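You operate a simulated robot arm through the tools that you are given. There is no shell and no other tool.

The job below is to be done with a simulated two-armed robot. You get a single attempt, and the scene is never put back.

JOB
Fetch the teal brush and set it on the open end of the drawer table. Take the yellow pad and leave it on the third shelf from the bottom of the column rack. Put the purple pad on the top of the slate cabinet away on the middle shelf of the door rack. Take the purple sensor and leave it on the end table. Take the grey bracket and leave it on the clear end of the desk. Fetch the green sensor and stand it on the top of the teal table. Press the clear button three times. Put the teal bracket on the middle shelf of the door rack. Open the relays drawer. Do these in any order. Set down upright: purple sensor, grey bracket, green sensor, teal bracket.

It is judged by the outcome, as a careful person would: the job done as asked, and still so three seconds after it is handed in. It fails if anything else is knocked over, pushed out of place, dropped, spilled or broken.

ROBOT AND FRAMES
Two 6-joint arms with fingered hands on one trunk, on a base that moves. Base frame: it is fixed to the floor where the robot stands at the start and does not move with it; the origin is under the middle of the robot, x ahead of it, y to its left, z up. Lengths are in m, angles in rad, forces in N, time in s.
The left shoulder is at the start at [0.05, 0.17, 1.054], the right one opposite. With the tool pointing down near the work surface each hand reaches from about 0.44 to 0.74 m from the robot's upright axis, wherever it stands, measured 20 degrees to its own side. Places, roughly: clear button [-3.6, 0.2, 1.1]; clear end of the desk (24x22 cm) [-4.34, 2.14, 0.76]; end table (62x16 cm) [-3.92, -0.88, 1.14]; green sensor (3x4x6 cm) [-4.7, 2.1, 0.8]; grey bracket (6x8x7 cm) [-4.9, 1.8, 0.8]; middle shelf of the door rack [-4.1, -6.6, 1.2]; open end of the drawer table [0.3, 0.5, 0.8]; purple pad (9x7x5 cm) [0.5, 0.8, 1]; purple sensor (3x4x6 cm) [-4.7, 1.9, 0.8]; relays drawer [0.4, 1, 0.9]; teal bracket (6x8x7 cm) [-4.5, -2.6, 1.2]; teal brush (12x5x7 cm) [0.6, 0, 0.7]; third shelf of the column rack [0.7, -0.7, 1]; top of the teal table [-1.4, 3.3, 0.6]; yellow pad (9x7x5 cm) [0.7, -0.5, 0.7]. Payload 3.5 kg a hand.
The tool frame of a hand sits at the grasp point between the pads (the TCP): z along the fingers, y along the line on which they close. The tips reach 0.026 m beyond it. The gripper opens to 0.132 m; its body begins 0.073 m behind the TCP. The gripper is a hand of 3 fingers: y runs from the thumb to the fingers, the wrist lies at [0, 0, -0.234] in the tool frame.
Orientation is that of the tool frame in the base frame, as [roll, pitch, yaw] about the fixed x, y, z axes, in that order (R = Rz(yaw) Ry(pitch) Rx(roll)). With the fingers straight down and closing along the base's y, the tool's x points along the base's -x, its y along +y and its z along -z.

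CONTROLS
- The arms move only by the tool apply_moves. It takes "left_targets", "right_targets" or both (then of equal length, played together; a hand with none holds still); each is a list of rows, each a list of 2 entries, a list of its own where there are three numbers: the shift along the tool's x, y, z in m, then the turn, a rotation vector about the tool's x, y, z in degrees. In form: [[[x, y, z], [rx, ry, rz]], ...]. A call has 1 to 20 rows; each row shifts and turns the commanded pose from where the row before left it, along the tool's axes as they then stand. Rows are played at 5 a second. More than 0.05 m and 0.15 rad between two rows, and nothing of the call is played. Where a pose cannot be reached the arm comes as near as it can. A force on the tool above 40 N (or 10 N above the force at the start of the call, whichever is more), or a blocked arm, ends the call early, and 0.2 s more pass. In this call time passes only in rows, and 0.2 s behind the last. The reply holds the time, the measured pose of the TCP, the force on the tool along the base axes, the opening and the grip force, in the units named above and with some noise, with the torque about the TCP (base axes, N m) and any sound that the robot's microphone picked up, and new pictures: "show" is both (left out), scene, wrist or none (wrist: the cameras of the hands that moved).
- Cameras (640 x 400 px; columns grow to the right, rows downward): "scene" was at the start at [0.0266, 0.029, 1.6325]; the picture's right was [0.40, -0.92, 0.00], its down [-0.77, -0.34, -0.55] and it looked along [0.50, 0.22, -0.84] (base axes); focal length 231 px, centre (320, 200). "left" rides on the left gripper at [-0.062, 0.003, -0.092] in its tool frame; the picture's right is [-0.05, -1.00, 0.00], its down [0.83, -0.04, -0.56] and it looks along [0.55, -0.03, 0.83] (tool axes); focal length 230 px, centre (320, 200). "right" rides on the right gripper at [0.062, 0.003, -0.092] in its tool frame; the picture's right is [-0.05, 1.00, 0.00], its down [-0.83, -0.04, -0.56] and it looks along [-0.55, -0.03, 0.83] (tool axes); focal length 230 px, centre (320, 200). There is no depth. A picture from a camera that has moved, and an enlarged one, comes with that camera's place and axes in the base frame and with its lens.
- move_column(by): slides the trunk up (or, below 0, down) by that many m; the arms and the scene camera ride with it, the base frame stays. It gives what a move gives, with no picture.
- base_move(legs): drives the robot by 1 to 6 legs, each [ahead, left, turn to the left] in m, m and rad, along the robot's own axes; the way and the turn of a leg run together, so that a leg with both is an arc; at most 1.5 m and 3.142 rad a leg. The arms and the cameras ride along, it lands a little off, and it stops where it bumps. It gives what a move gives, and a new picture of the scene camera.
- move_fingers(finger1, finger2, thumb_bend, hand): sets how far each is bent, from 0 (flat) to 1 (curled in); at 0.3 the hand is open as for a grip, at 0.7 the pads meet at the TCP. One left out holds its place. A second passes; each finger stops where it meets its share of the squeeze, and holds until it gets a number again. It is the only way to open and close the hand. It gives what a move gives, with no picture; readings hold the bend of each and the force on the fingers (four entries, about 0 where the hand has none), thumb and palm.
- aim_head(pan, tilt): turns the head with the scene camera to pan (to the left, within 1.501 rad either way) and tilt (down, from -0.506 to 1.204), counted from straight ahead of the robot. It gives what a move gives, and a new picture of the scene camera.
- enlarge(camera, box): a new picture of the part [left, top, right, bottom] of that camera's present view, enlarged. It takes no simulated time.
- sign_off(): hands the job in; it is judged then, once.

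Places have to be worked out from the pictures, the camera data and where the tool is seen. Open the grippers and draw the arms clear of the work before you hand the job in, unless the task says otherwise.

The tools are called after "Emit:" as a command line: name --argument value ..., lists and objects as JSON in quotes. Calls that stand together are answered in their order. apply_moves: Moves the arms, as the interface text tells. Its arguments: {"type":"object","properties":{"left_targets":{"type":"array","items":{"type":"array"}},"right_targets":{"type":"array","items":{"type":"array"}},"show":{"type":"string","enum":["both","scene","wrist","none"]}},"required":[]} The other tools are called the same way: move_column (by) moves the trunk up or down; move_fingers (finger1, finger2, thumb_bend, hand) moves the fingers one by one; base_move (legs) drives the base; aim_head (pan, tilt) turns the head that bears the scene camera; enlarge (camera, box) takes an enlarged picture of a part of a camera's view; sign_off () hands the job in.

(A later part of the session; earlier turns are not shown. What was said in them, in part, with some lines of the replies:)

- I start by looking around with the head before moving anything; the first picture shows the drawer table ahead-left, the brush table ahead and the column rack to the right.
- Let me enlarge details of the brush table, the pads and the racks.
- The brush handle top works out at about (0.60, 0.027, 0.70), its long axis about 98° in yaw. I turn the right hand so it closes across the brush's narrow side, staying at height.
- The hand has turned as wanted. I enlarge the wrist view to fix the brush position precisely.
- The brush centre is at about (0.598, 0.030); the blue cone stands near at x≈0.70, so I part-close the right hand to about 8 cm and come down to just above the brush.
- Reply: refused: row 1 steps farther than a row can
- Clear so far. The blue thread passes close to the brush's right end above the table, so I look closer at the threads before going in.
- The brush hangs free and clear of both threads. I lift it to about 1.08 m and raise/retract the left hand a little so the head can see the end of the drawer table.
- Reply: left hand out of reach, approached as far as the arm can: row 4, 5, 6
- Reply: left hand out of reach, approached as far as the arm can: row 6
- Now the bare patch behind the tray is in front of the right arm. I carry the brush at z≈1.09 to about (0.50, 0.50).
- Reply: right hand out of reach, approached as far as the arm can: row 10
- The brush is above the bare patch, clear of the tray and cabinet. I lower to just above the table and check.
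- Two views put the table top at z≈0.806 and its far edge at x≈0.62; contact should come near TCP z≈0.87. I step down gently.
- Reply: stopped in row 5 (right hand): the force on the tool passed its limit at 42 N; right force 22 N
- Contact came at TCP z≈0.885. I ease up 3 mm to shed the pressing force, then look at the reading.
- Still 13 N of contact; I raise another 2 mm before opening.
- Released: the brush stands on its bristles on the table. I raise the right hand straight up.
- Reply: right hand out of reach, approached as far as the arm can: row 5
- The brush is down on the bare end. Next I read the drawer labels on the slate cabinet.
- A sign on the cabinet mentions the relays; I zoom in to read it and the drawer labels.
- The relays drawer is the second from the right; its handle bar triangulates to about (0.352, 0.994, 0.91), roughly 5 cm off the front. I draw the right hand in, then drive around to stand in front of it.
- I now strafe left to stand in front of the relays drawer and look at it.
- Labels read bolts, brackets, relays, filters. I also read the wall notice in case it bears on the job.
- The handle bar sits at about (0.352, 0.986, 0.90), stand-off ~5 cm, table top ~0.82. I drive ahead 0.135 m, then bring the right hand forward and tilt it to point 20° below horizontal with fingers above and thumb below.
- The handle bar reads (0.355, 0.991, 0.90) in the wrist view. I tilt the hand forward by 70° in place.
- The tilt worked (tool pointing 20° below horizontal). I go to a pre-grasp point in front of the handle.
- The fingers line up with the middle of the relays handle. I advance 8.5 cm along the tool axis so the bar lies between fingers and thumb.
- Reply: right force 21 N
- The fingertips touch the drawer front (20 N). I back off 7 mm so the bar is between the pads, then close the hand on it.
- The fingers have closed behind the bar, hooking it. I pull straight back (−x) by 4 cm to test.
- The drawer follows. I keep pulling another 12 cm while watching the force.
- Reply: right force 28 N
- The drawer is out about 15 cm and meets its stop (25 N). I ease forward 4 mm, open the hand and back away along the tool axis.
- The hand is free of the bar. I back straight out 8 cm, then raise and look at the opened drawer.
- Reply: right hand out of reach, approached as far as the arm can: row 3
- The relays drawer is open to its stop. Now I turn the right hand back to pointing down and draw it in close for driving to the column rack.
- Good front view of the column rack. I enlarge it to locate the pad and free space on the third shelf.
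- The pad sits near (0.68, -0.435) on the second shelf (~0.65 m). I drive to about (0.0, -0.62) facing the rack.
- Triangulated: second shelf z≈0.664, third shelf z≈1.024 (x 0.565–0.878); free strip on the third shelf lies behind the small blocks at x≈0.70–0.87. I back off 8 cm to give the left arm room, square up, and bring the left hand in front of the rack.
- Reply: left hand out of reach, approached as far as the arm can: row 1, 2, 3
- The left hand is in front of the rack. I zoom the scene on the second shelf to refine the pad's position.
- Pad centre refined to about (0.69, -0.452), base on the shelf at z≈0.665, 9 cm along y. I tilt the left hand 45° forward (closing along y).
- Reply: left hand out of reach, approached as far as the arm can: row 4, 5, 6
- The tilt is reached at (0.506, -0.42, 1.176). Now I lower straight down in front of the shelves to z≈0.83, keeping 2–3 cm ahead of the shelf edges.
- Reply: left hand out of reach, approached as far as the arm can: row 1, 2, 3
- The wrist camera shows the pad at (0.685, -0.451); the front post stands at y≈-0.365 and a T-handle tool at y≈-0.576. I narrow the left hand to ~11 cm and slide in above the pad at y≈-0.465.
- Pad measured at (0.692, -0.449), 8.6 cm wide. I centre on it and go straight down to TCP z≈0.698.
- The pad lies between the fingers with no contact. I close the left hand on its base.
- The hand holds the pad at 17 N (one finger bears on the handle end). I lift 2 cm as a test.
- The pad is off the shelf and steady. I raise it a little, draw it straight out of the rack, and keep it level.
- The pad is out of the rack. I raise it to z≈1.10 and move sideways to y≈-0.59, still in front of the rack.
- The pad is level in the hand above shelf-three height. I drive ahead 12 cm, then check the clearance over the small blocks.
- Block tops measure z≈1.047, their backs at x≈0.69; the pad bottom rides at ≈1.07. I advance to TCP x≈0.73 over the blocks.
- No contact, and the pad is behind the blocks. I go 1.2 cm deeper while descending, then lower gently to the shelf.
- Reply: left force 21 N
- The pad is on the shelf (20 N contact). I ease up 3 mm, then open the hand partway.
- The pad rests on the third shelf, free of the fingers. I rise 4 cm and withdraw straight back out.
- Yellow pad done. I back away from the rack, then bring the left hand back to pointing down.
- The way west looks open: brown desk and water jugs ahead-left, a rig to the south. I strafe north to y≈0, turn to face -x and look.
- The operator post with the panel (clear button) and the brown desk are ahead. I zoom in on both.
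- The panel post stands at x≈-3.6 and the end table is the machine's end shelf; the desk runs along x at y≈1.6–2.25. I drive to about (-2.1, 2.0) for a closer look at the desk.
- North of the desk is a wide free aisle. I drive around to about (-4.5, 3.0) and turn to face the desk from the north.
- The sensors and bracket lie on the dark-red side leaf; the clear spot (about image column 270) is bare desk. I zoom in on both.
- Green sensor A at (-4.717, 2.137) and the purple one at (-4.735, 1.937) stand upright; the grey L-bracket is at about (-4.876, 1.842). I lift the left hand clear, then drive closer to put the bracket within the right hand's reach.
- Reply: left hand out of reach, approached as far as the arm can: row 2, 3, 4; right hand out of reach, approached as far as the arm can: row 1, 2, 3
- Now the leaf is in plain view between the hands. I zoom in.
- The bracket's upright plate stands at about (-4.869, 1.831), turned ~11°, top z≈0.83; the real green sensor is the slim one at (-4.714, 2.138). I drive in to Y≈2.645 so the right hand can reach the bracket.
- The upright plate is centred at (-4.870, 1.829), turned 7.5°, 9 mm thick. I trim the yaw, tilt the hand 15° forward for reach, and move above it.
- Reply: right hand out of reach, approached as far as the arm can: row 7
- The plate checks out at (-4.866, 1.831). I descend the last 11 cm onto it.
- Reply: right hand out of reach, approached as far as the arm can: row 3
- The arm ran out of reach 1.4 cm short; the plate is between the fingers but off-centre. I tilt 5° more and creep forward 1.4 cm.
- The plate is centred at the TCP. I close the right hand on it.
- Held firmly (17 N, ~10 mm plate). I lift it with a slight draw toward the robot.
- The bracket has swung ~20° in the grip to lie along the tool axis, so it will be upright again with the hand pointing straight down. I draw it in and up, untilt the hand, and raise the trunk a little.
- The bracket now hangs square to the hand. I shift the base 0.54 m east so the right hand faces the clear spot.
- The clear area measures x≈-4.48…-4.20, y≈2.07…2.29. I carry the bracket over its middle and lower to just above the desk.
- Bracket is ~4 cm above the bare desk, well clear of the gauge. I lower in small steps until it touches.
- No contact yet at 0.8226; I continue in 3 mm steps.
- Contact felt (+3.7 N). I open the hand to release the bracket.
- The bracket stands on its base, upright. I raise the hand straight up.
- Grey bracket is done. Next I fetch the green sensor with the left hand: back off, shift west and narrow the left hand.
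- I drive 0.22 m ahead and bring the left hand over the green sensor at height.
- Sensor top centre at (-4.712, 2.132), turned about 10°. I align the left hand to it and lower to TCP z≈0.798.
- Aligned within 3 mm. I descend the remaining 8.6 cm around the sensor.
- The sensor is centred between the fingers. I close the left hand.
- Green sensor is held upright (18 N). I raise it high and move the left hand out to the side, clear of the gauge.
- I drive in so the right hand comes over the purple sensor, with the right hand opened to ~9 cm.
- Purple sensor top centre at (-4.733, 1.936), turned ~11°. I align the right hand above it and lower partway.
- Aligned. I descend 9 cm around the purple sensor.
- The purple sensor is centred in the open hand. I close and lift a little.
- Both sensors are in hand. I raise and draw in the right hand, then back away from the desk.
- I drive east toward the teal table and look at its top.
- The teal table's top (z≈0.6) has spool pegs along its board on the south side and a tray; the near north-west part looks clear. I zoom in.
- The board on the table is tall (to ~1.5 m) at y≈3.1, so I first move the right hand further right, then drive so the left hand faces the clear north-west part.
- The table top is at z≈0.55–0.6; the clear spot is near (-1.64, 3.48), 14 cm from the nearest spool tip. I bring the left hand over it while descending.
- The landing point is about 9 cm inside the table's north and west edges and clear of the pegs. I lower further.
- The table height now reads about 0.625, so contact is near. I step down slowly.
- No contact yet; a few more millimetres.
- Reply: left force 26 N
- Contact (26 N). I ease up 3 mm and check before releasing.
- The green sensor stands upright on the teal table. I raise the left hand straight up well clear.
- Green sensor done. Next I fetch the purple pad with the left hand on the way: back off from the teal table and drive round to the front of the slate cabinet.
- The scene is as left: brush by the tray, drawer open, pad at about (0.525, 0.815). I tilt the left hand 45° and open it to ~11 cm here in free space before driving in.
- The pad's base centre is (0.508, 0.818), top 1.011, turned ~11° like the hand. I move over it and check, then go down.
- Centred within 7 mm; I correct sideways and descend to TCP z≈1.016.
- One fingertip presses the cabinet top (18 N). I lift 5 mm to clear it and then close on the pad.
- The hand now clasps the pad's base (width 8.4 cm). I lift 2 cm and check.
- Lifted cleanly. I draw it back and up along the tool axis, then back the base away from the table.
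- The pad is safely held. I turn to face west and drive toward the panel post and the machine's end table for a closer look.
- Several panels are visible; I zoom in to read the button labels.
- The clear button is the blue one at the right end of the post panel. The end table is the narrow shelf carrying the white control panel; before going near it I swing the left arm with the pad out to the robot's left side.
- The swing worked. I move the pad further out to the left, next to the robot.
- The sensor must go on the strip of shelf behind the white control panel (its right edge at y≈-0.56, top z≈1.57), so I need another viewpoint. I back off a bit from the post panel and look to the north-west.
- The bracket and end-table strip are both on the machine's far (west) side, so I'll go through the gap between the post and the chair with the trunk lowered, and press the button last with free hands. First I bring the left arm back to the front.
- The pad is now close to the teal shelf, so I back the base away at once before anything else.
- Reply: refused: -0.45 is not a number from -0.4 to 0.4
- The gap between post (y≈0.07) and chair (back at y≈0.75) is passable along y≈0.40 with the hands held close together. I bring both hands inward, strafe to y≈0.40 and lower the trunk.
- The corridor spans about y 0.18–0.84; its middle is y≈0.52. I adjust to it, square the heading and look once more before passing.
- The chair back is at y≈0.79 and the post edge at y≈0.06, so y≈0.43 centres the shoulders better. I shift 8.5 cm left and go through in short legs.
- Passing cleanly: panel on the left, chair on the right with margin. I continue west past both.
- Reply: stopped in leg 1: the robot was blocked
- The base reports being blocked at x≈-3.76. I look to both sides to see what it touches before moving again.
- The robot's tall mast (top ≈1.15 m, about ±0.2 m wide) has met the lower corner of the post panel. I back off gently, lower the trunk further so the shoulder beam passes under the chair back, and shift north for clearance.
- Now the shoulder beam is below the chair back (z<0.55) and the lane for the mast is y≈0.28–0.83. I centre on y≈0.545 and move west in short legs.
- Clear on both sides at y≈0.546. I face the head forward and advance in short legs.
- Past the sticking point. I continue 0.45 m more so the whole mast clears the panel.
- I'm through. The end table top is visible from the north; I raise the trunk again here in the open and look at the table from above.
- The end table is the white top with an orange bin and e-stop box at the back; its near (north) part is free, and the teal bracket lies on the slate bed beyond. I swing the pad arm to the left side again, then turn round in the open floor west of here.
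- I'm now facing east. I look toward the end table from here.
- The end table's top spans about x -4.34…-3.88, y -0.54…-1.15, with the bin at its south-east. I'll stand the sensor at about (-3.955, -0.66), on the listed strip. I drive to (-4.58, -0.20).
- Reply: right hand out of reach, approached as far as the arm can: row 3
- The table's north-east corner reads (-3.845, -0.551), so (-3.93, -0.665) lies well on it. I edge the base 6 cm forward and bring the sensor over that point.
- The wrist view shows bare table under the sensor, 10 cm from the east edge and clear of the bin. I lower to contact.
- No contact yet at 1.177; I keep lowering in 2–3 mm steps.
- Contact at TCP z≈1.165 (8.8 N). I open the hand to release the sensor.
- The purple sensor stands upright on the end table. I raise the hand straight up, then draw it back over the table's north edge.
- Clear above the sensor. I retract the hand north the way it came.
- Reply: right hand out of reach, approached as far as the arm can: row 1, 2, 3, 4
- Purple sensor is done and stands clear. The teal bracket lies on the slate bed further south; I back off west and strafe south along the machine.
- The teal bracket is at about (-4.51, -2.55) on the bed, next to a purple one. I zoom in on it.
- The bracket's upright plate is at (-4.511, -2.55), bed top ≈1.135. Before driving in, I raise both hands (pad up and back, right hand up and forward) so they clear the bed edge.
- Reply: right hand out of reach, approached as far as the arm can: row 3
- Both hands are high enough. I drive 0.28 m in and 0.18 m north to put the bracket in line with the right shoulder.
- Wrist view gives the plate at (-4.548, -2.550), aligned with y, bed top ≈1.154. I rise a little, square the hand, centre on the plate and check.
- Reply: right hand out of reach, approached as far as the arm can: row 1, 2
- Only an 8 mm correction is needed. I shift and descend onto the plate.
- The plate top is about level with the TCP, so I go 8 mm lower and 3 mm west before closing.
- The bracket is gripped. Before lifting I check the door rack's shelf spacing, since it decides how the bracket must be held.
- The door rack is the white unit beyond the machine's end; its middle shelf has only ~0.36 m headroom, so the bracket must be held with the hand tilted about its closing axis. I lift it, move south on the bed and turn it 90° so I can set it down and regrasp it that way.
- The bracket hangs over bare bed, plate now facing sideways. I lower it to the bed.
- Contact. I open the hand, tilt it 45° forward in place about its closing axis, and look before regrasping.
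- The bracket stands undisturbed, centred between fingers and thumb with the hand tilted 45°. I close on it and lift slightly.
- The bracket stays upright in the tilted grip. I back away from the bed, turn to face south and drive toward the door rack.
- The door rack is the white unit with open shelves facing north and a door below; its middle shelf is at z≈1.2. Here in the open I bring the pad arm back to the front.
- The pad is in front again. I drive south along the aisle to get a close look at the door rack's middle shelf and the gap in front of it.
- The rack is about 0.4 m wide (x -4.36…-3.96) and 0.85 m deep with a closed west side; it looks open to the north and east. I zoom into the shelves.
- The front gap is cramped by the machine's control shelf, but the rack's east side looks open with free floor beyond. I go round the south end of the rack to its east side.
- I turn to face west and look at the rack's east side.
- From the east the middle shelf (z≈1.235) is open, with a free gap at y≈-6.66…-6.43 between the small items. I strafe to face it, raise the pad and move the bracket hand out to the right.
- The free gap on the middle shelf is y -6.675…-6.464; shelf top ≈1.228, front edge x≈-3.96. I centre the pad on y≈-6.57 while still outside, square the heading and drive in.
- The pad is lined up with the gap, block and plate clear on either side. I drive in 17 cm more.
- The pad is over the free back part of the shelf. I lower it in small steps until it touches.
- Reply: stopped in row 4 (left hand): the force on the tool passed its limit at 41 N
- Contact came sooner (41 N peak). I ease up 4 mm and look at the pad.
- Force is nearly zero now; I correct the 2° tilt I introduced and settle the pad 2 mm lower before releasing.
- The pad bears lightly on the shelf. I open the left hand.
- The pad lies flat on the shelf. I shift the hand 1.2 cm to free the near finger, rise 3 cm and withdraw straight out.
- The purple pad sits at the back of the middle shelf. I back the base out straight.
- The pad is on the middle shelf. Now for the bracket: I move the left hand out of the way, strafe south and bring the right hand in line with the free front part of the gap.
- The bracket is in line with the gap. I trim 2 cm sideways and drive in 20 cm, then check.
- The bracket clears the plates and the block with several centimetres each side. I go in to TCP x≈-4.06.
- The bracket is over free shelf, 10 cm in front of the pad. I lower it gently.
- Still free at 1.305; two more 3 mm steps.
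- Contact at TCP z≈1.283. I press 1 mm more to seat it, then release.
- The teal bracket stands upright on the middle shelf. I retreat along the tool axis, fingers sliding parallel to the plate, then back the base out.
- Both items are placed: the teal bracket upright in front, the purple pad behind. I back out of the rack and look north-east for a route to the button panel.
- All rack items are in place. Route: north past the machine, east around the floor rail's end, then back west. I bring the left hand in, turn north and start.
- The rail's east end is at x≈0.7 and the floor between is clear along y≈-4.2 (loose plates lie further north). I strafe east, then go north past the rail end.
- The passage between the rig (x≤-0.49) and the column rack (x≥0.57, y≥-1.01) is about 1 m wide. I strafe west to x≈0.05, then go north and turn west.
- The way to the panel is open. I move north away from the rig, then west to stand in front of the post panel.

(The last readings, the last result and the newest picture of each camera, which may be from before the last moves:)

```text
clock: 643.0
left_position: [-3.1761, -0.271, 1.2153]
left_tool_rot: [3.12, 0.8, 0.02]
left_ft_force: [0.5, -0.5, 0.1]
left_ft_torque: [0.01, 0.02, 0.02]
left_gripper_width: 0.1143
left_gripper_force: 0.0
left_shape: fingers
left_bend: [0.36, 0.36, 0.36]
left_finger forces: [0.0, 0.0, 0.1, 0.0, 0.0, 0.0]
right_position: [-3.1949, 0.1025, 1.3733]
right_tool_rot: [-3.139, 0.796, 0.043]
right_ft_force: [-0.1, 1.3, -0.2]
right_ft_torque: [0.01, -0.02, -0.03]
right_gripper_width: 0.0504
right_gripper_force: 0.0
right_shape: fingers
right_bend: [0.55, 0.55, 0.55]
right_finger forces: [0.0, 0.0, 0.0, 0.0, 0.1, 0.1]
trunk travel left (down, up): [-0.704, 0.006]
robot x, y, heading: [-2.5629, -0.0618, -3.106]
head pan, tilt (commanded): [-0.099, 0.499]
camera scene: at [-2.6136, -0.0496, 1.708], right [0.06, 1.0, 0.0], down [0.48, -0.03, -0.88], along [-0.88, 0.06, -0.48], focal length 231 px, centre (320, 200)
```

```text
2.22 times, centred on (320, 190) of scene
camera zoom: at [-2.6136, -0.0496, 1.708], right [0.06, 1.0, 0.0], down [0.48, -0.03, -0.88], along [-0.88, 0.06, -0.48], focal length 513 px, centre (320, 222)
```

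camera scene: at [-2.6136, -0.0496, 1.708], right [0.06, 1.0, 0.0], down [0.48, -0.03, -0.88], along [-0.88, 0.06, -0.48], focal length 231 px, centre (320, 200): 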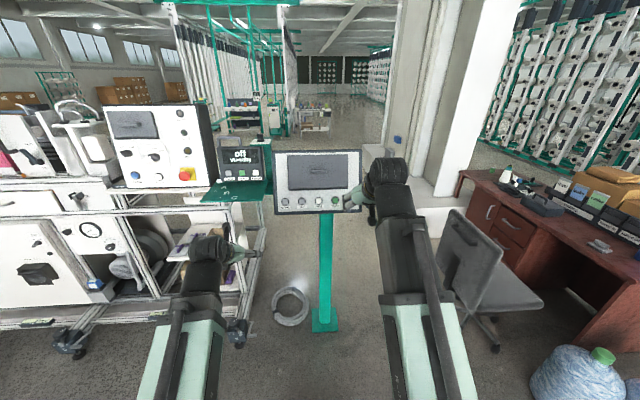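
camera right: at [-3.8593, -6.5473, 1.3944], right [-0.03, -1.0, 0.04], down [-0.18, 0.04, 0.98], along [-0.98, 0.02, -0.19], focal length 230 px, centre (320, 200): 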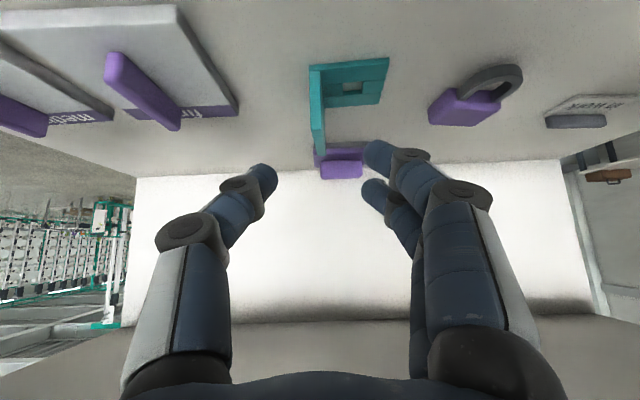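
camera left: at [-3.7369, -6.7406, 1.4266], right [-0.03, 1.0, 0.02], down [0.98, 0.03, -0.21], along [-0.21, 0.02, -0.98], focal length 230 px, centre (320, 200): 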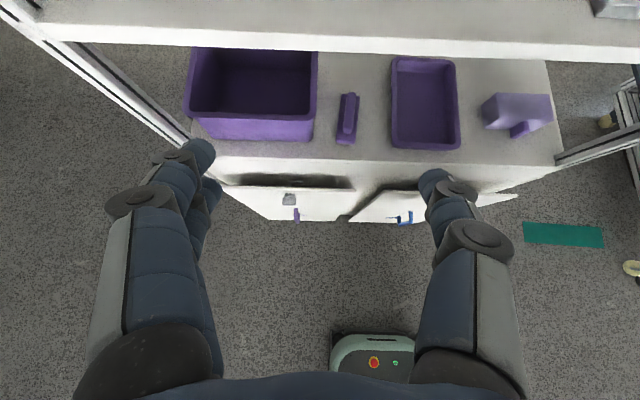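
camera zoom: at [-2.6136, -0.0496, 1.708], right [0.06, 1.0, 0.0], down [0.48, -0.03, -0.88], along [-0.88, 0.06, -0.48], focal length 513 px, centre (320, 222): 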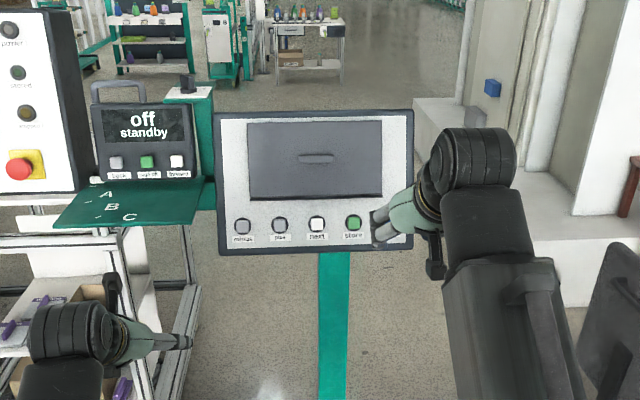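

The clear button triangulates to about (-3.67, 0.187, 1.125). I square up at (-2.75, 0.04), close the right hand into a fist and point it nearly horizontally at the panel.

Emit:
base_move --legs '[[0.185, -0.105, -0.036]]'

Emit:
move_fingers --hand "right" --finger1 0.72 --finger2 0.72 --thumb_bend 0.72

Emit:
apply_moves --right_targets '[[[0.02, 0, 0.015], [0, -7.5, 0]], [[0.02, 0, 0.015], [0, -7.5, 0]], [[0.02, 0, 0.015], [0, -7.5, 0]], [[0.02, 0, 0.01], [0, -7.5, 0]], [[0, 0, 0], [0, 0, 0]]]' --show "both"

```text
clock: 644.7
left_position: [-3.3736, -0.1437, 1.2143]
left_tool_rot: [3.121, 0.797, -0.017]
left_ft_force: [0.0, -0.3, 0.3]
left_ft_torque: [0.02, -0.03, -0.01]
left_gripper_width: 0.1143
left_gripper_force: 0.0
left_shape: fingers
left_bend: [0.36, 0.36, 0.36]
left_finger forces: [0.0, 0.0, 0.0, 0.1, 0.0, 0.0]
right_position: [-3.3792, 0.2333, 1.3726]
right_tool_rot: [3.141, 0.795, 0.006]
right_ft_force: [-0.5, -0.7, -0.8]
right_ft_torque: [-0.02, 0.02, 0.02]
right_gripper_width: 0.0505
right_gripper_force: 0.0
right_shape: fingers
right_bend: [0.55, 0.55, 0.55]
right_finger forces: [0.0, 0.1, 0.1, 0.0, 0.0, 0.1]
trunk travel left (down, up): [-0.704, 0.006]
robot x, y, heading: [-2.7539, 0.0476, 3.14]
head pan, tilt (commanded): [-0.099, 0.499]
camera scene: at [-2.8038, 0.0578, 1.7079], right [0.1, 0.99, 0.0], down [0.48, -0.05, -0.88], along [-0.87, 0.09, -0.48], focal length 231 px, centre (320, 200)
```

scene: 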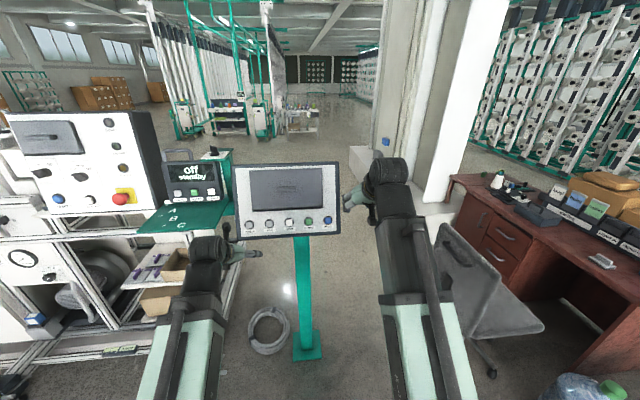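

```text
clock: 645.7
left_position: [-3.3718, -0.1439, 1.217]
left_tool_rot: [3.121, 0.798, -0.017]
left_ft_force: [-0.5, -0.7, -0.3]
left_ft_torque: [0.0, 0.01, -0.01]
left_gripper_width: 0.1146
left_gripper_force: 0.2
left_shape: fingers
left_bend: [0.36, 0.36, 0.36]
left_finger forces: [0.0, 0.1, 0.0, 0.0, 0.1, 0.1]
right_position: [-3.3766, 0.2307, 1.3737]
right_tool_rot: [-3.14, 0.798, 0.004]
right_ft_force: [0.9, 0.0, -1.1]
right_ft_torque: [0.02, -0.01, 0.02]
right_gripper_width: 0.0012
right_gripper_force: 0.0
right_shape: fingers
right_bend: [0.72, 0.72, 0.72]
right_finger forces: [0.0, 0.0, 0.0, 0.0, 0.0, 0.1]
trunk travel left (down, up): [-0.704, 0.006]
robot x, y, heading: [-2.7577, 0.0454, 3.138]
head pan, tilt (commanded): [-0.099, 0.499]
```

```text
clock: 646.9
left_position: [-3.3722, -0.1443, 1.2161]
left_tool_rot: [3.12, 0.799, -0.016]
left_ft_force: [0.0, 0.0, 1.1]
left_ft_torque: [-0.02, 0.0, 0.0]
left_gripper_width: 0.1145
left_gripper_force: 0.2
left_shape: fingers
left_bend: [0.36, 0.36, 0.36]
left_finger forces: [0.0, 0.0, 0.0, 0.0, 0.0, 0.0]
right_position: [-3.4293, 0.233, 1.3]
right_tool_rot: [-3.139, 1.321, 0.006]
right_ft_force: [-0.7, 0.1, 0.5]
right_ft_torque: [0.02, 0.01, 0.01]
right_gripper_width: 0.0016
right_gripper_force: 0.0
right_shape: fingers
right_bend: [0.72, 0.72, 0.72]
right_finger forces: [0.0, 0.0, 0.0, 0.2, 0.0, 0.1]
right hand out of reach, approached as far as the arm can: row 3, 4
trunk travel left (down, up): [-0.704, 0.006]
robot x, y, heading: [-2.754, 0.0478, 3.139]
head pan, tilt (commanded): [-0.099, 0.499]
camera scene: at [-2.8018, 0.0567, 1.7079], right [0.1, 0.99, 0.0], down [0.48, -0.05, -0.88], along [-0.87, 0.09, -0.48], focal length 231 px, centre (320, 200)
camera right: at [-3.3242, 0.2319, 1.2633], right [-0.01, -1.0, 0.05], down [0.33, 0.04, 0.94], along [-0.94, 0.02, 0.33], focal length 230 px, centre (320, 200)
```

scene: 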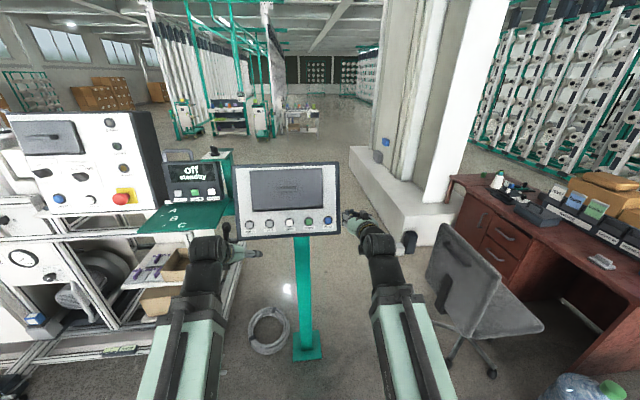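
right: 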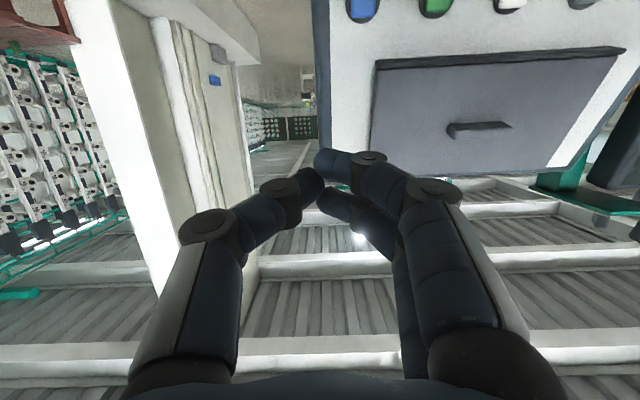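

Emit:
enlarge --camera "scene" --box '[230, 190, 350, 250]'

```text
5.33 times, centred on (290, 220) of scene
camera zoom: at [-2.8018, 0.0567, 1.7079], right [0.1, 0.99, 0.0], down [0.48, -0.05, -0.88], along [-0.87, 0.09, -0.48], focal length 1230 px, centre (480, 93)
```

zoom: 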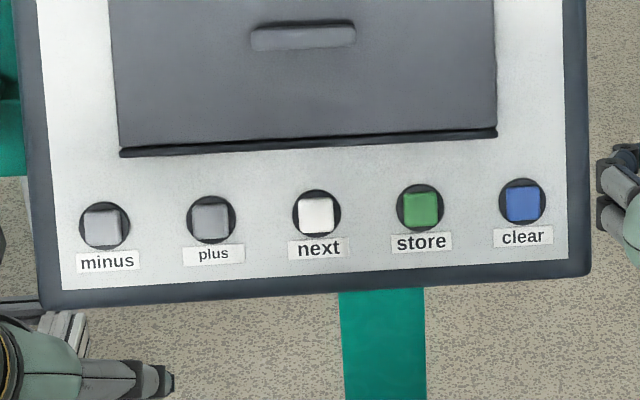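

The clear button refines to about (-3.645, 0.178, 1.14). I bring the fist to 10 cm in front of it and check the aim.

Emit:
apply_moves --right_targets '[[[0.0254, 0.0138, 0.0371], [0, 0, 0]], [[0.0254, 0.0138, 0.0371], [0, 0, 0]], [[0.0254, 0.0138, 0.0371], [0, 0, 0]], [[0.0254, 0.0138, 0.0371], [0, 0, 0]], [[0, 0, 0], [0, 0, 0]]]' --show "both"

Emit:
enlarge --camera "scene" --box '[270, 180, 390, 260]'

```text
clock: 648.1
left_position: [-3.3715, -0.1432, 1.2158]
left_tool_rot: [3.121, 0.798, -0.017]
left_ft_force: [0.6, 0.0, -0.5]
left_ft_torque: [-0.02, 0.0, 0.01]
left_gripper_width: 0.1143
left_gripper_force: 0.0
left_shape: fingers
left_bend: [0.36, 0.36, 0.36]
left_finger forces: [0.0, 0.1, 0.0, 0.0, 0.1, 0.0]
right_position: [-3.5469, 0.1787, 1.1631]
right_tool_rot: [-3.14, 1.321, 0.006]
right_ft_force: [0.4, -0.1, 0.0]
right_ft_torque: [0.02, -0.01, 0.02]
right_gripper_width: 0.0014
right_gripper_force: 0.2
right_shape: fingers
right_bend: [0.72, 0.72, 0.72]
right_finger forces: [0.1, 0.0, 0.0, 0.0, 0.0, 0.0]
trunk travel left (down, up): [-0.704, 0.006]
robot x, y, heading: [-2.7568, 0.0468, 3.14]
head pan, tilt (commanded): [-0.099, 0.499]
camera scene: at [-2.8016, 0.0569, 1.7079], right [0.1, 0.99, 0.0], down [0.48, -0.05, -0.88], along [-0.87, 0.09, -0.48], focal length 231 px, centre (320, 200)
camera right: at [-3.4424, 0.1779, 1.1268], right [-0.01, -1.0, 0.05], down [0.33, 0.04, 0.94], along [-0.94, 0.02, 0.33], focal length 230 px, centre (320, 200)
```

scene: 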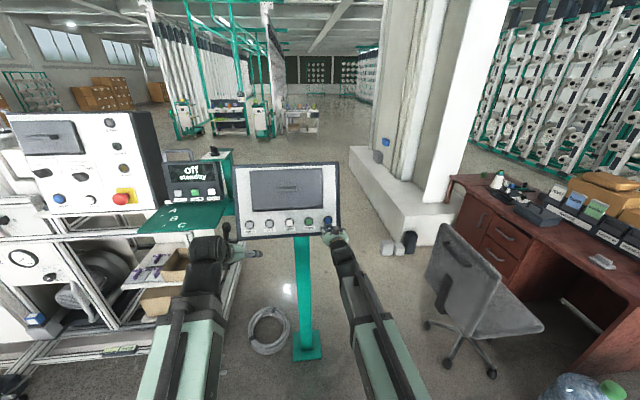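
right: 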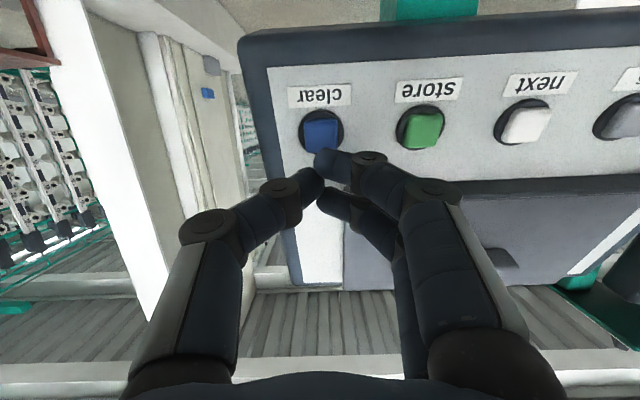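

```text
5.00 times, centred on (330, 220) of scene
camera zoom: at [-2.8016, 0.0569, 1.7079], right [0.1, 0.99, 0.0], down [0.48, -0.05, -0.88], along [-0.87, 0.09, -0.48], focal length 1153 px, centre (270, 100)
```

zoom: 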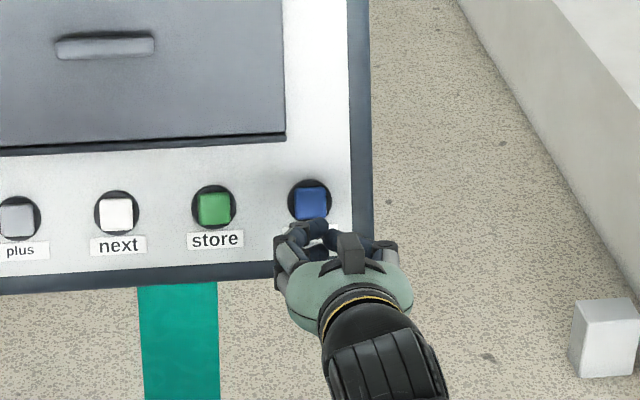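

The fist points exactly at "clear". I advance 5.5 cm, then feel for contact in small steps.

Emit:
apply_moves --right_targets '[[[0, 0, 0.03], [0, 0, 0]], [[0, 0, 0.025], [0, 0, 0]], [[0, 0, 0], [0, 0, 0]]]' --show "wrist"

```text
clock: 648.9
left_position: [-3.3728, -0.1443, 1.2148]
left_tool_rot: [3.12, 0.8, -0.016]
left_ft_force: [0.5, -0.3, -0.2]
left_ft_torque: [-0.05, -0.01, 0.02]
left_gripper_width: 0.1144
left_gripper_force: 0.1
left_shape: fingers
left_bend: [0.36, 0.36, 0.36]
left_finger forces: [0.1, 0.0, 0.0, 0.0, 0.0, 0.1]
right_position: [-3.602, 0.1769, 1.1496]
right_tool_rot: [-3.138, 1.321, 0.011]
right_ft_force: [-0.6, -1.0, 0.6]
right_ft_torque: [0.02, 0.04, 0.03]
right_gripper_width: 0.001
right_gripper_force: 0.1
right_shape: fingers
right_bend: [0.72, 0.72, 0.72]
right_finger forces: [0.0, 0.0, 0.0, 0.0, 0.0, 0.0]
trunk travel left (down, up): [-0.704, 0.006]
robot x, y, heading: [-2.7532, 0.0498, 3.143]
head pan, tilt (commanded): [-0.099, 0.499]
camera right: at [-3.4966, 0.1761, 1.1126], right [-0.01, -1.0, 0.05], down [0.33, 0.04, 0.94], along [-0.94, 0.02, 0.33], focal length 230 px, centre (320, 200)
```

right: 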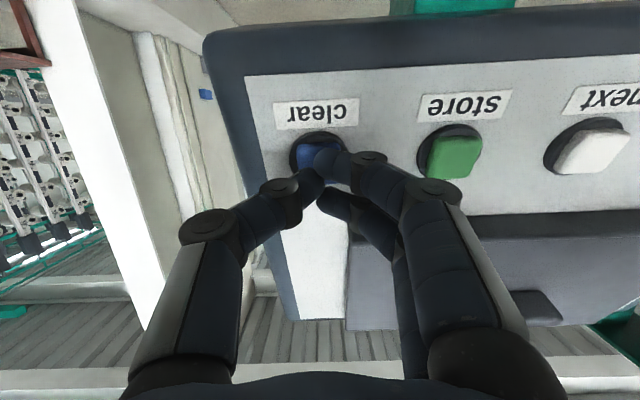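

Aim still true; about 3.5 cm to go. I advance in 6–8 mm steps watching the force and any sound.

Emit:
apply_moves --right_targets '[[[0, 0, 0.012], [0, 0, 0]], [[0, 0, 0.01], [0, 0, 0]], [[0, 0, 0.005], [0, 0, 0]], [[0, 0, 0], [0, 0, 0]]]' --show "wrist"

```text
clock: 649.9
left_position: [-3.3678, -0.1432, 1.2183]
left_tool_rot: [3.121, 0.801, -0.016]
left_ft_force: [0.1, 0.5, -0.3]
left_ft_torque: [0.0, 0.03, -0.03]
left_gripper_width: 0.1145
left_gripper_force: 0.0
left_shape: fingers
left_bend: [0.36, 0.36, 0.36]
left_finger forces: [0.0, 0.0, 0.0, 0.1, 0.1, 0.1]
right_position: [-3.623, 0.1764, 1.1438]
right_tool_rot: [-3.14, 1.322, 0.004]
right_ft_force: [31.6, 4.3, 2.9]
right_ft_torque: [0.08, -0.34, -0.19]
right_gripper_width: 0.0
right_gripper_force: 17.1
right_shape: fingers
right_bend: [0.73, 0.72, 0.73]
right_finger forces: [9.5, 0.1, 0.0, 0.0, 24.6, 0.0]
trunk travel left (down, up): [-0.704, 0.006]
robot x, y, heading: [-2.7538, 0.0497, 3.134]
head pan, tilt (commanded): [-0.099, 0.499]
heard: click
camera right: at [-3.5179, 0.1763, 1.108], right [-0.01, -1.0, 0.05], down [0.33, 0.04, 0.94], along [-0.94, 0.02, 0.33], focal length 230 px, centre (320, 200)
```

right: 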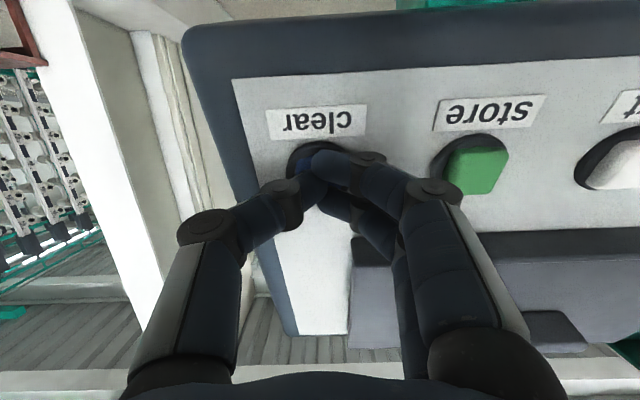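

"Click" – first press registered. I back off 3 cm to let the button return.

Emit:
apply_moves --right_targets '[[[0, 0, -0.015], [0, 0, 0]], [[0, 0, -0.015], [0, 0, 0]], [[0, 0, 0], [0, 0, 0]], [[0, 0, 0], [0, 0, 0]]]' --show "wrist"

Emit:
enlarge --camera "scene" --box '[230, 150, 370, 250]'

```text
clock: 650.9
left_position: [-3.3721, -0.1436, 1.2153]
left_tool_rot: [3.121, 0.8, -0.019]
left_ft_force: [0.1, 0.0, -0.3]
left_ft_torque: [0.02, 0.02, 0.0]
left_gripper_width: 0.1145
left_gripper_force: 0.1
left_shape: fingers
left_bend: [0.36, 0.36, 0.36]
left_finger forces: [0.1, 0.0, 0.1, 0.1, 0.0, 0.1]
right_position: [-3.598, 0.1764, 1.15]
right_tool_rot: [-3.138, 1.322, 0.009]
right_ft_force: [0.8, -0.1, -0.1]
right_ft_torque: [0.02, -0.01, -0.02]
right_gripper_width: 0.0005
right_gripper_force: 0.1
right_shape: fingers
right_bend: [0.72, 0.72, 0.72]
right_finger forces: [0.0, 0.1, 0.0, 0.1, 0.1, 0.0]
trunk travel left (down, up): [-0.704, 0.006]
robot x, y, heading: [-2.7559, 0.046, 3.139]
head pan, tilt (commanded): [-0.099, 0.499]
camera right: at [-3.4917, 0.1755, 1.1135], right [-0.01, -1.0, 0.05], down [0.33, 0.04, 0.94], along [-0.94, 0.02, 0.33], focal length 230 px, centre (320, 200)
```

right: 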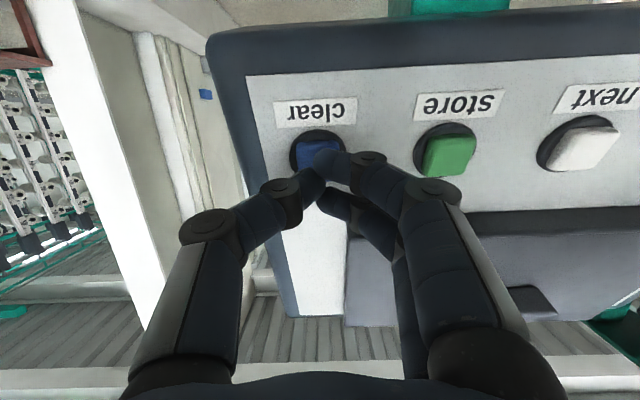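

```text
4.00 times, centred on (300, 200) of scene
camera zoom: at [-2.8017, 0.0568, 1.7079], right [0.1, 0.99, 0.0], down [0.48, -0.05, -0.88], along [-0.87, 0.09, -0.48], focal length 923 px, centre (400, 200)
```

zoom: 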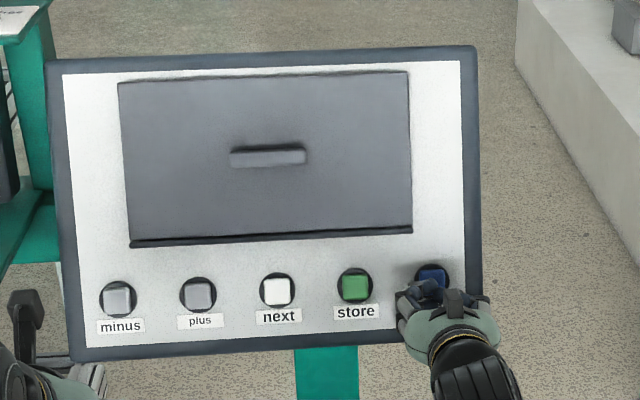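

The button has returned. Second press.

Emit:
apply_moves --right_targets '[[[0, 0, 0.012], [0, 0, 0]], [[0, 0, 0.01], [0, 0, 0]], [[0, 0, 0.007], [0, 0, 0]], [[0, 0, 0], [0, 0, 0]]]' --show "none"

```text
clock: 651.9
left_position: [-3.368, -0.1429, 1.2166]
left_tool_rot: [3.121, 0.8, -0.017]
left_ft_force: [-0.2, -0.7, 0.4]
left_ft_torque: [-0.01, -0.01, -0.01]
left_gripper_width: 0.1146
left_gripper_force: 0.2
left_shape: fingers
left_bend: [0.36, 0.36, 0.36]
left_finger forces: [0.0, 0.1, 0.0, 0.1, 0.0, 0.0]
right_position: [-3.624, 0.1767, 1.1443]
right_tool_rot: [-3.138, 1.322, 0.008]
right_ft_force: [25.7, 2.6, 2.4]
right_ft_torque: [0.01, -0.29, -0.13]
right_gripper_width: 0.0
right_gripper_force: 14.8
right_shape: fingers
right_bend: [0.73, 0.72, 0.73]
right_finger forces: [9.2, 0.0, 0.1, 0.1, 20.2, 0.1]
trunk travel left (down, up): [-0.704, 0.006]
robot x, y, heading: [-2.7564, 0.048, 3.143]
head pan, tilt (commanded): [-0.099, 0.499]
heard: click
```

Second click heard. I back off 3 cm.

Emit:
apply_moves --right_targets '[[[0, 0, -0.015], [0, 0, 0]], [[0, 0, -0.015], [0, 0, 0]], [[0, 0, 0], [0, 0, 0]], [[0, 0, 0], [0, 0, 0]]]' --show "wrist"

```text
clock: 652.9
left_position: [-3.3718, -0.1436, 1.2156]
left_tool_rot: [3.121, 0.801, -0.017]
left_ft_force: [0.9, 1.0, -0.4]
left_ft_torque: [0.0, 0.0, 0.02]
left_gripper_width: 0.1144
left_gripper_force: 0.0
left_shape: fingers
left_bend: [0.36, 0.36, 0.36]
left_finger forces: [0.1, 0.1, 0.0, 0.0, 0.0, 0.1]
right_position: [-3.5967, 0.1765, 1.1508]
right_tool_rot: [-3.138, 1.321, 0.01]
right_ft_force: [-0.2, 0.7, 0.0]
right_ft_torque: [0.0, -0.01, -0.01]
right_gripper_width: 0.0007
right_gripper_force: 0.1
right_shape: fingers
right_bend: [0.72, 0.72, 0.72]
right_finger forces: [0.0, 0.0, 0.0, 0.0, 0.1, 0.0]
trunk travel left (down, up): [-0.704, 0.006]
robot x, y, heading: [-2.7506, 0.0454, 3.137]
head pan, tilt (commanded): [-0.099, 0.499]
camera right: at [-3.4915, 0.1757, 1.1142], right [-0.01, -1.0, 0.05], down [0.33, 0.04, 0.94], along [-0.94, 0.02, 0.33], focal length 230 px, centre (320, 200)
```

right: 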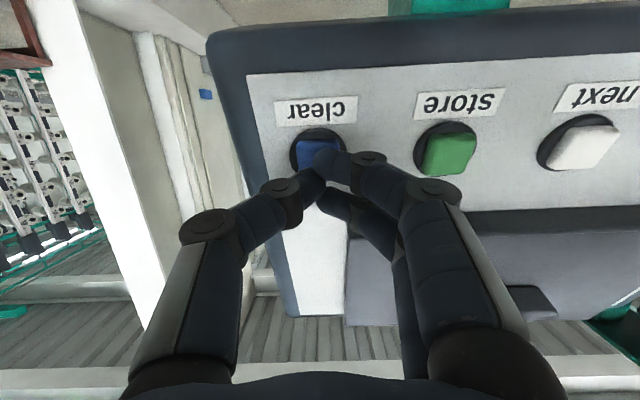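

Third press.

Emit:
apply_moves --right_targets '[[[0, 0, 0.012], [0, 0, 0]], [[0, 0, 0.01], [0, 0, 0]], [[0, 0, 0.007], [0, 0, 0]], [[0, 0, 0], [0, 0, 0]]]' --show "none"

```text
clock: 653.9
left_position: [-3.3696, -0.1431, 1.2172]
left_tool_rot: [3.121, 0.801, -0.018]
left_ft_force: [-1.0, -0.4, 0.6]
left_ft_torque: [-0.04, 0.01, 0.01]
left_gripper_width: 0.1146
left_gripper_force: 0.1
left_shape: fingers
left_bend: [0.36, 0.36, 0.36]
left_finger forces: [0.0, 0.0, 0.1, 0.0, 0.0, 0.0]
right_position: [-3.6208, 0.1774, 1.1451]
right_tool_rot: [-3.138, 1.322, 0.008]
right_ft_force: [20.1, 2.5, 1.9]
right_ft_torque: [0.03, -0.26, -0.08]
right_gripper_width: 0.0
right_gripper_force: 12.0
right_shape: fingers
right_bend: [0.73, 0.72, 0.73]
right_finger forces: [7.4, 0.1, 0.1, 0.0, 16.3, 0.1]
trunk travel left (down, up): [-0.704, 0.006]
robot x, y, heading: [-2.7514, 0.0475, 3.141]
head pan, tilt (commanded): [-0.099, 0.499]
heard: click
```

Third click heard – the button has been pressed three times. I withdraw the hand well clear, back the base off and open the hand.

Emit:
apply_moves --right_targets '[[[0, 0, -0.03], [0, 0, 0]], [[0, 0, -0.04], [0, 0, 0]], [[0, 0, -0.04], [0, 0, 0]], [[0, 0, 0], [0, 0, 0]]]' --show "none"

Emit:
base_move --legs '[[-0.5, 0, 0]]'

Emit:
move_fingers --hand "right" --finger1 0.3 --finger2 0.3 --thumb_bend 0.3

Emit:
move_fingers --hand "left" --finger1 0.3 --finger2 0.3 --thumb_bend 0.3

Emit:
enlarge --camera "scene" --box '[180, 120, 420, 280]'

```text
clock: 654.9
left_position: [-3.3728, -0.1444, 1.2165]
left_tool_rot: [3.121, 0.8, -0.017]
left_ft_force: [0.9, 1.6, 0.3]
left_ft_torque: [-0.02, 0.01, -0.01]
left_gripper_width: 0.1144
left_gripper_force: 0.0
left_shape: fingers
left_bend: [0.36, 0.36, 0.36]
left_finger forces: [0.2, 0.0, 0.0, 0.1, 0.0, 0.1]
right_position: [-3.5192, 0.1787, 1.169]
right_tool_rot: [-3.138, 1.32, 0.008]
right_ft_force: [0.0, 0.2, 0.1]
right_ft_torque: [-0.02, 0.03, -0.01]
right_gripper_width: 0.0005
right_gripper_force: 0.1
right_shape: fingers
right_bend: [0.72, 0.72, 0.72]
right_finger forces: [0.0, 0.0, 0.0, 0.0, 0.0, 0.0]
trunk travel left (down, up): [-0.704, 0.006]
robot x, y, heading: [-2.7515, 0.0456, 3.138]
head pan, tilt (commanded): [-0.099, 0.499]
```

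```text
clock: 657.9
left_position: [-2.8615, -0.1452, 1.2161]
left_tool_rot: [3.12, 0.798, -0.014]
left_ft_force: [1.3, -0.4, -0.1]
left_ft_torque: [-0.02, -0.03, -0.03]
left_gripper_width: 0.1144
left_gripper_force: 0.0
left_shape: fingers
left_bend: [0.36, 0.36, 0.36]
left_finger forces: [0.1, 0.1, 0.0, 0.0, 0.0, 0.1]
right_position: [-3.0099, 0.1767, 1.1692]
right_tool_rot: [-3.138, 1.32, 0.012]
right_ft_force: [-0.8, 0.0, 0.0]
right_ft_torque: [0.01, -0.01, 0.05]
right_gripper_width: 0.0006
right_gripper_force: 0.1
right_shape: fingers
right_bend: [0.72, 0.72, 0.72]
right_finger forces: [0.1, 0.0, 0.1, 0.0, 0.0, 0.1]
trunk travel left (down, up): [-0.704, 0.006]
robot x, y, heading: [-2.2469, 0.049, -3.141]
head pan, tilt (commanded): [-0.099, 0.499]
camera scene: at [-2.2916, 0.0565, 1.708], right [0.1, 1.0, 0.0], down [0.48, -0.05, -0.88], along [-0.87, 0.09, -0.48], focal length 231 px, centre (320, 200)
```

scene: 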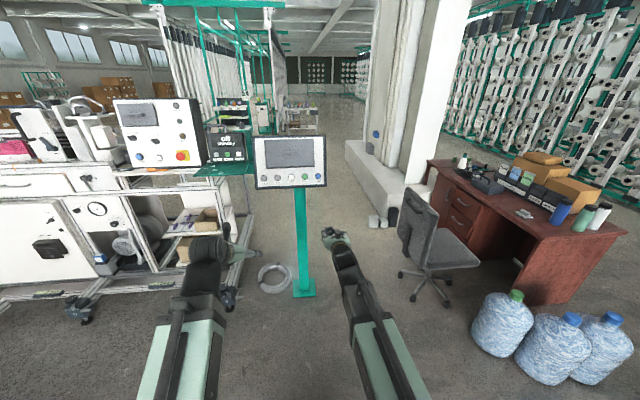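

```text
clock: 658.9
left_position: [-2.8621, -0.1445, 1.2151]
left_tool_rot: [3.12, 0.801, -0.013]
left_ft_force: [-0.5, -0.7, 0.6]
left_ft_torque: [-0.01, -0.01, 0.01]
left_gripper_width: 0.1144
left_gripper_force: 0.0
left_shape: fingers
left_bend: [0.36, 0.36, 0.36]
left_finger forces: [0.1, 0.1, 0.0, 0.0, 0.0, 0.1]
right_position: [-3.0103, 0.1765, 1.1701]
right_tool_rot: [-3.137, 1.321, 0.012]
right_ft_force: [0.6, -0.6, -0.2]
right_ft_torque: [0.0, -0.02, -0.02]
right_gripper_width: 0.1341
right_gripper_force: 0.1
right_shape: fingers
right_bend: [0.3, 0.3, 0.3]
right_finger forces: [0.0, 0.0, 0.0, 0.0, 0.0, 0.1]
trunk travel left (down, up): [-0.704, 0.006]
robot x, y, heading: [-2.2465, 0.047, -3.139]
head pan, tilt (commanded): [-0.099, 0.499]
```

```text
clock: 659.9
left_position: [-2.8614, -0.1464, 1.2157]
left_tool_rot: [3.119, 0.799, -0.015]
left_ft_force: [-0.2, 0.2, -1.2]
left_ft_torque: [0.0, 0.0, 0.0]
left_gripper_width: 0.134
left_gripper_force: 0.0
left_shape: fingers
left_bend: [0.3, 0.3, 0.3]
left_finger forces: [0.1, 0.0, 0.0, 0.0, 0.0, 0.0]
right_position: [-3.0109, 0.1761, 1.1686]
right_tool_rot: [-3.139, 1.321, 0.012]
right_ft_force: [-0.3, 0.0, -0.1]
right_ft_torque: [0.01, -0.01, 0.0]
right_gripper_width: 0.1339
right_gripper_force: 0.2
right_shape: fingers
right_bend: [0.3, 0.3, 0.3]
right_finger forces: [0.0, 0.0, 0.1, 0.0, 0.0, 0.0]
trunk travel left (down, up): [-0.704, 0.006]
robot x, y, heading: [-2.2421, 0.0455, -3.142]
head pan, tilt (commanded): [-0.099, 0.499]
```

```text
2.50 times, centred on (300, 200) of scene
camera zoom: at [-2.2928, 0.0565, 1.7079], right [0.1, 1.0, 0.0], down [0.48, -0.05, -0.88], along [-0.87, 0.09, -0.48], focal length 577 px, centre (370, 200)
```

zoom: 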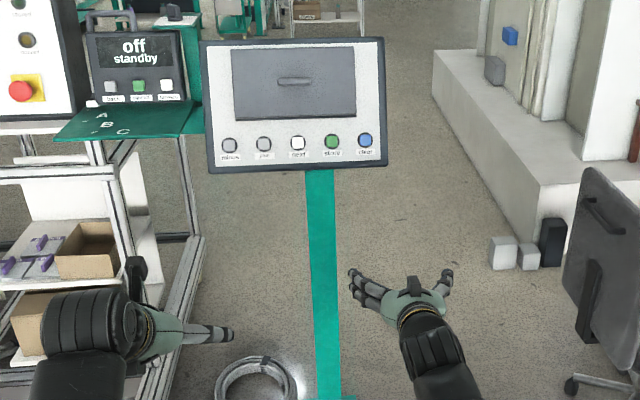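

All tasks look done. As a last check I turn round to view the drawer table, teal table and column rack from here.

Emit:
base_move --legs '[[-0.3, 0, 0], [0, 0, -2.6]]'

Emit:
aim_head --pan -0.3 --tilt 0.3

Emit:
enlarge --camera "scene" --box '[180, 120, 460, 280]'

Emit:
aim_head --pan 0.7 --tilt 0.3

Emit:
enlarge --camera "scene" --box '[180, 120, 460, 280]'

```text
clock: 667.9
left_position: [-1.5376, 0.5471, 1.2146]
left_tool_rot: [3.12, 0.799, -2.57]
left_ft_force: [0.8, 0.2, 0.7]
left_ft_torque: [0.01, 0.04, -0.01]
left_gripper_width: 0.1341
left_gripper_force: 0.1
left_shape: fingers
left_bend: [0.3, 0.3, 0.3]
left_finger forces: [0.1, 0.1, 0.0, 0.1, 0.0, 0.0]
right_position: [-1.2361, 0.36, 1.1696]
right_tool_rot: [-3.138, 1.321, -2.545]
right_ft_force: [0.6, 0.5, -0.7]
right_ft_torque: [0.01, 0.0, -0.04]
right_gripper_width: 0.1341
right_gripper_force: 0.0
right_shape: fingers
right_bend: [0.3, 0.3, 0.3]
right_finger forces: [0.0, 0.1, 0.0, 0.0, 0.0, 0.0]
trunk travel left (down, up): [-0.704, 0.006]
robot x, y, heading: [-1.9476, 0.0473, 0.586]
head pan, tilt (commanded): [-0.099, 0.499]
camera scene: at [-1.8967, 0.0671, 1.7079], right [0.47, -0.88, 0.0], down [-0.42, -0.22, -0.88], along [0.78, 0.41, -0.48], focal length 231 px, centre (320, 200)
```

scene: 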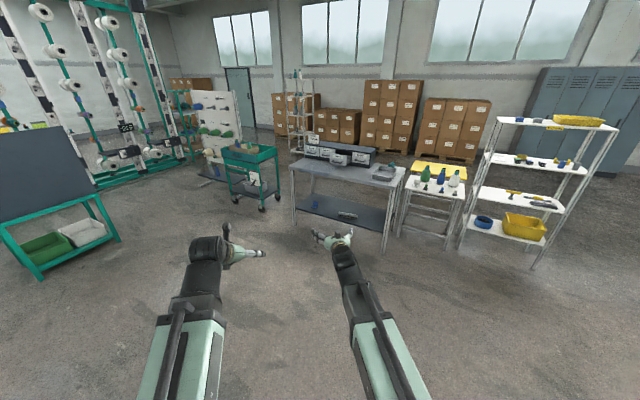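

```text
clock: 668.6
left_position: [-1.5384, 0.5482, 1.2156]
left_tool_rot: [3.121, 0.799, -2.571]
left_ft_force: [0.1, 0.2, 0.0]
left_ft_torque: [0.04, 0.01, 0.04]
left_gripper_width: 0.1343
left_gripper_force: 0.1
left_shape: fingers
left_bend: [0.3, 0.3, 0.3]
left_finger forces: [0.0, 0.0, 0.0, 0.0, 0.0, 0.0]
right_position: [-1.2372, 0.3602, 1.1688]
right_tool_rot: [-3.138, 1.323, -2.543]
right_ft_force: [-0.6, -0.5, 0.4]
right_ft_torque: [0.0, -0.04, -0.02]
right_gripper_width: 0.134
right_gripper_force: 0.0
right_shape: fingers
right_bend: [0.3, 0.3, 0.3]
right_finger forces: [0.0, 0.1, 0.1, 0.0, 0.0, 0.0]
trunk travel left (down, up): [-0.704, 0.006]
robot x, y, heading: [-1.9424, 0.0473, 0.59]
head pan, tilt (commanded): [-0.3, 0.3]
camera scene: at [-1.8876, 0.051, 1.7263], right [0.28, -0.96, 0.0], down [-0.28, -0.08, -0.96], along [0.92, 0.27, -0.3], focal length 231 px, centre (320, 200)
```

scene: 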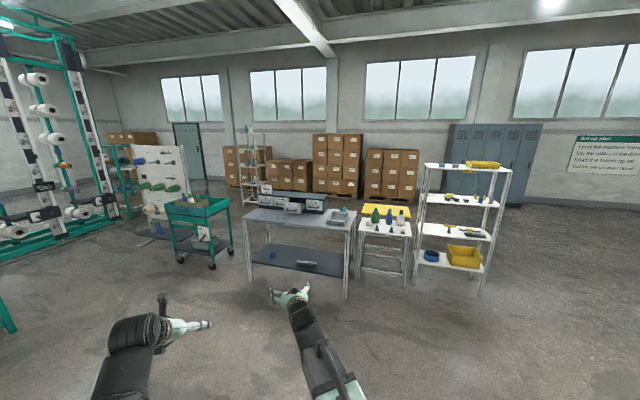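

```text
2.29 times, centred on (320, 200) of scene
camera zoom: at [-1.8876, 0.051, 1.7263], right [0.28, -0.96, 0.0], down [-0.28, -0.08, -0.96], along [0.92, 0.27, -0.3], focal length 527 px, centre (320, 200)
```

zoom: 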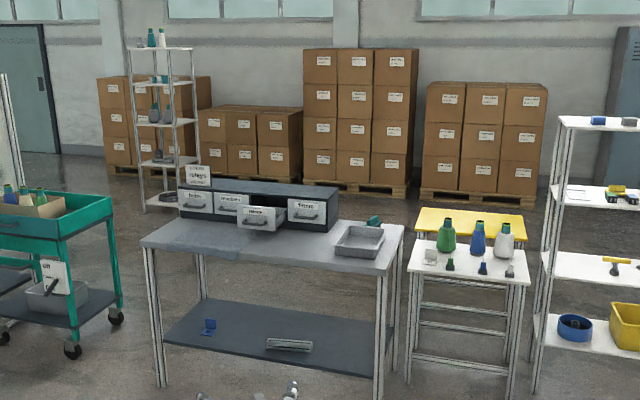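

```text
clock: 669.9
left_position: [-1.5374, 0.548, 1.215]
left_tool_rot: [3.121, 0.799, -2.57]
left_ft_force: [-0.1, 0.1, -1.1]
left_ft_torque: [-0.02, 0.01, 0.0]
left_gripper_width: 0.1341
left_gripper_force: 0.0
left_shape: fingers
left_bend: [0.3, 0.3, 0.3]
left_finger forces: [0.0, 0.1, 0.0, 0.0, 0.1, 0.0]
right_position: [-1.2367, 0.3607, 1.1703]
right_tool_rot: [-3.138, 1.321, -2.543]
right_ft_force: [-0.5, 0.0, 0.3]
right_ft_torque: [0.02, -0.02, 0.02]
right_gripper_width: 0.1338
right_gripper_force: 0.0
right_shape: fingers
right_bend: [0.3, 0.3, 0.3]
right_finger forces: [0.0, 0.1, 0.0, 0.1, 0.1, 0.1]
trunk travel left (down, up): [-0.704, 0.006]
robot x, y, heading: [-1.9483, 0.048, 0.587]
head pan, tilt (commanded): [0.7, 0.3]
camera scene: at [-1.9509, 0.1142, 1.7263], right [0.96, -0.28, 0.0], down [-0.08, -0.28, -0.96], along [0.27, 0.92, -0.3], focal length 231 px, centre (320, 200)
```

scene: 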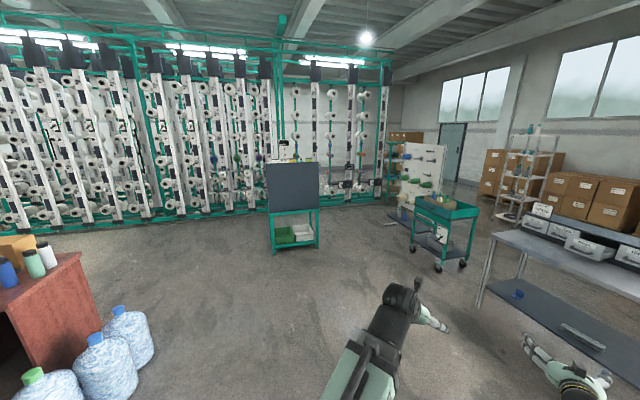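

```text
2.29 times, centred on (320, 200) of scene
camera zoom: at [-1.9509, 0.1142, 1.7263], right [0.96, -0.28, 0.0], down [-0.08, -0.28, -0.96], along [0.27, 0.92, -0.3], focal length 527 px, centre (320, 200)
```

zoom: 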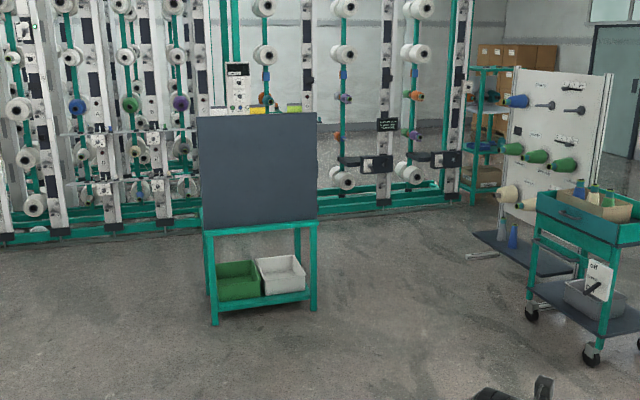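

Everything checks out from here: the relays drawer is open, the brush stands on the drawer table's open end, and the pads, sensors and brackets were all seen in place when I left them. The hands are open and clear of the work, so I hand the job in.

Emit:
sign_off

```text
The job is handed in.
```

I did all nine tasks and handed the job in. I saw each item in place before I left it, but I don't have the verdict yet.

| Task | Result |
|---|---|
| Teal brush | Standing on the bare part of the drawer table's open end, behind the tray that was already there |
| Yellow pad | On the third shelf of the column rack, behind the small blocks |
| Purple pad | At the back of the middle shelf of the door rack |
| Purple sensor | Upright on the end table |
| Grey bracket | Upright on the clear end of the desk |
| Green sensor | Upright on the top of the teal table |
| Clear button | Pressed three times, with a click heard each time |
| Teal bracket | Upright on the middle shelf of the door rack, in front of the purple pad |
| Relays drawer | Pulled out about 15 cm, to its stop |

- **Bump:** while squeezing past the post that carries the clear button, the robot's mast hit the lower edge of the panel and was blocked. I backed off and went around. No click was heard and the panel looked unharmed.
- **Brush position:** I put the brush on the bare surface rather than in the tray. If "open end" meant the tray itself, the brush is just outside it.

At the end both hands were open and the arms clear of everything.
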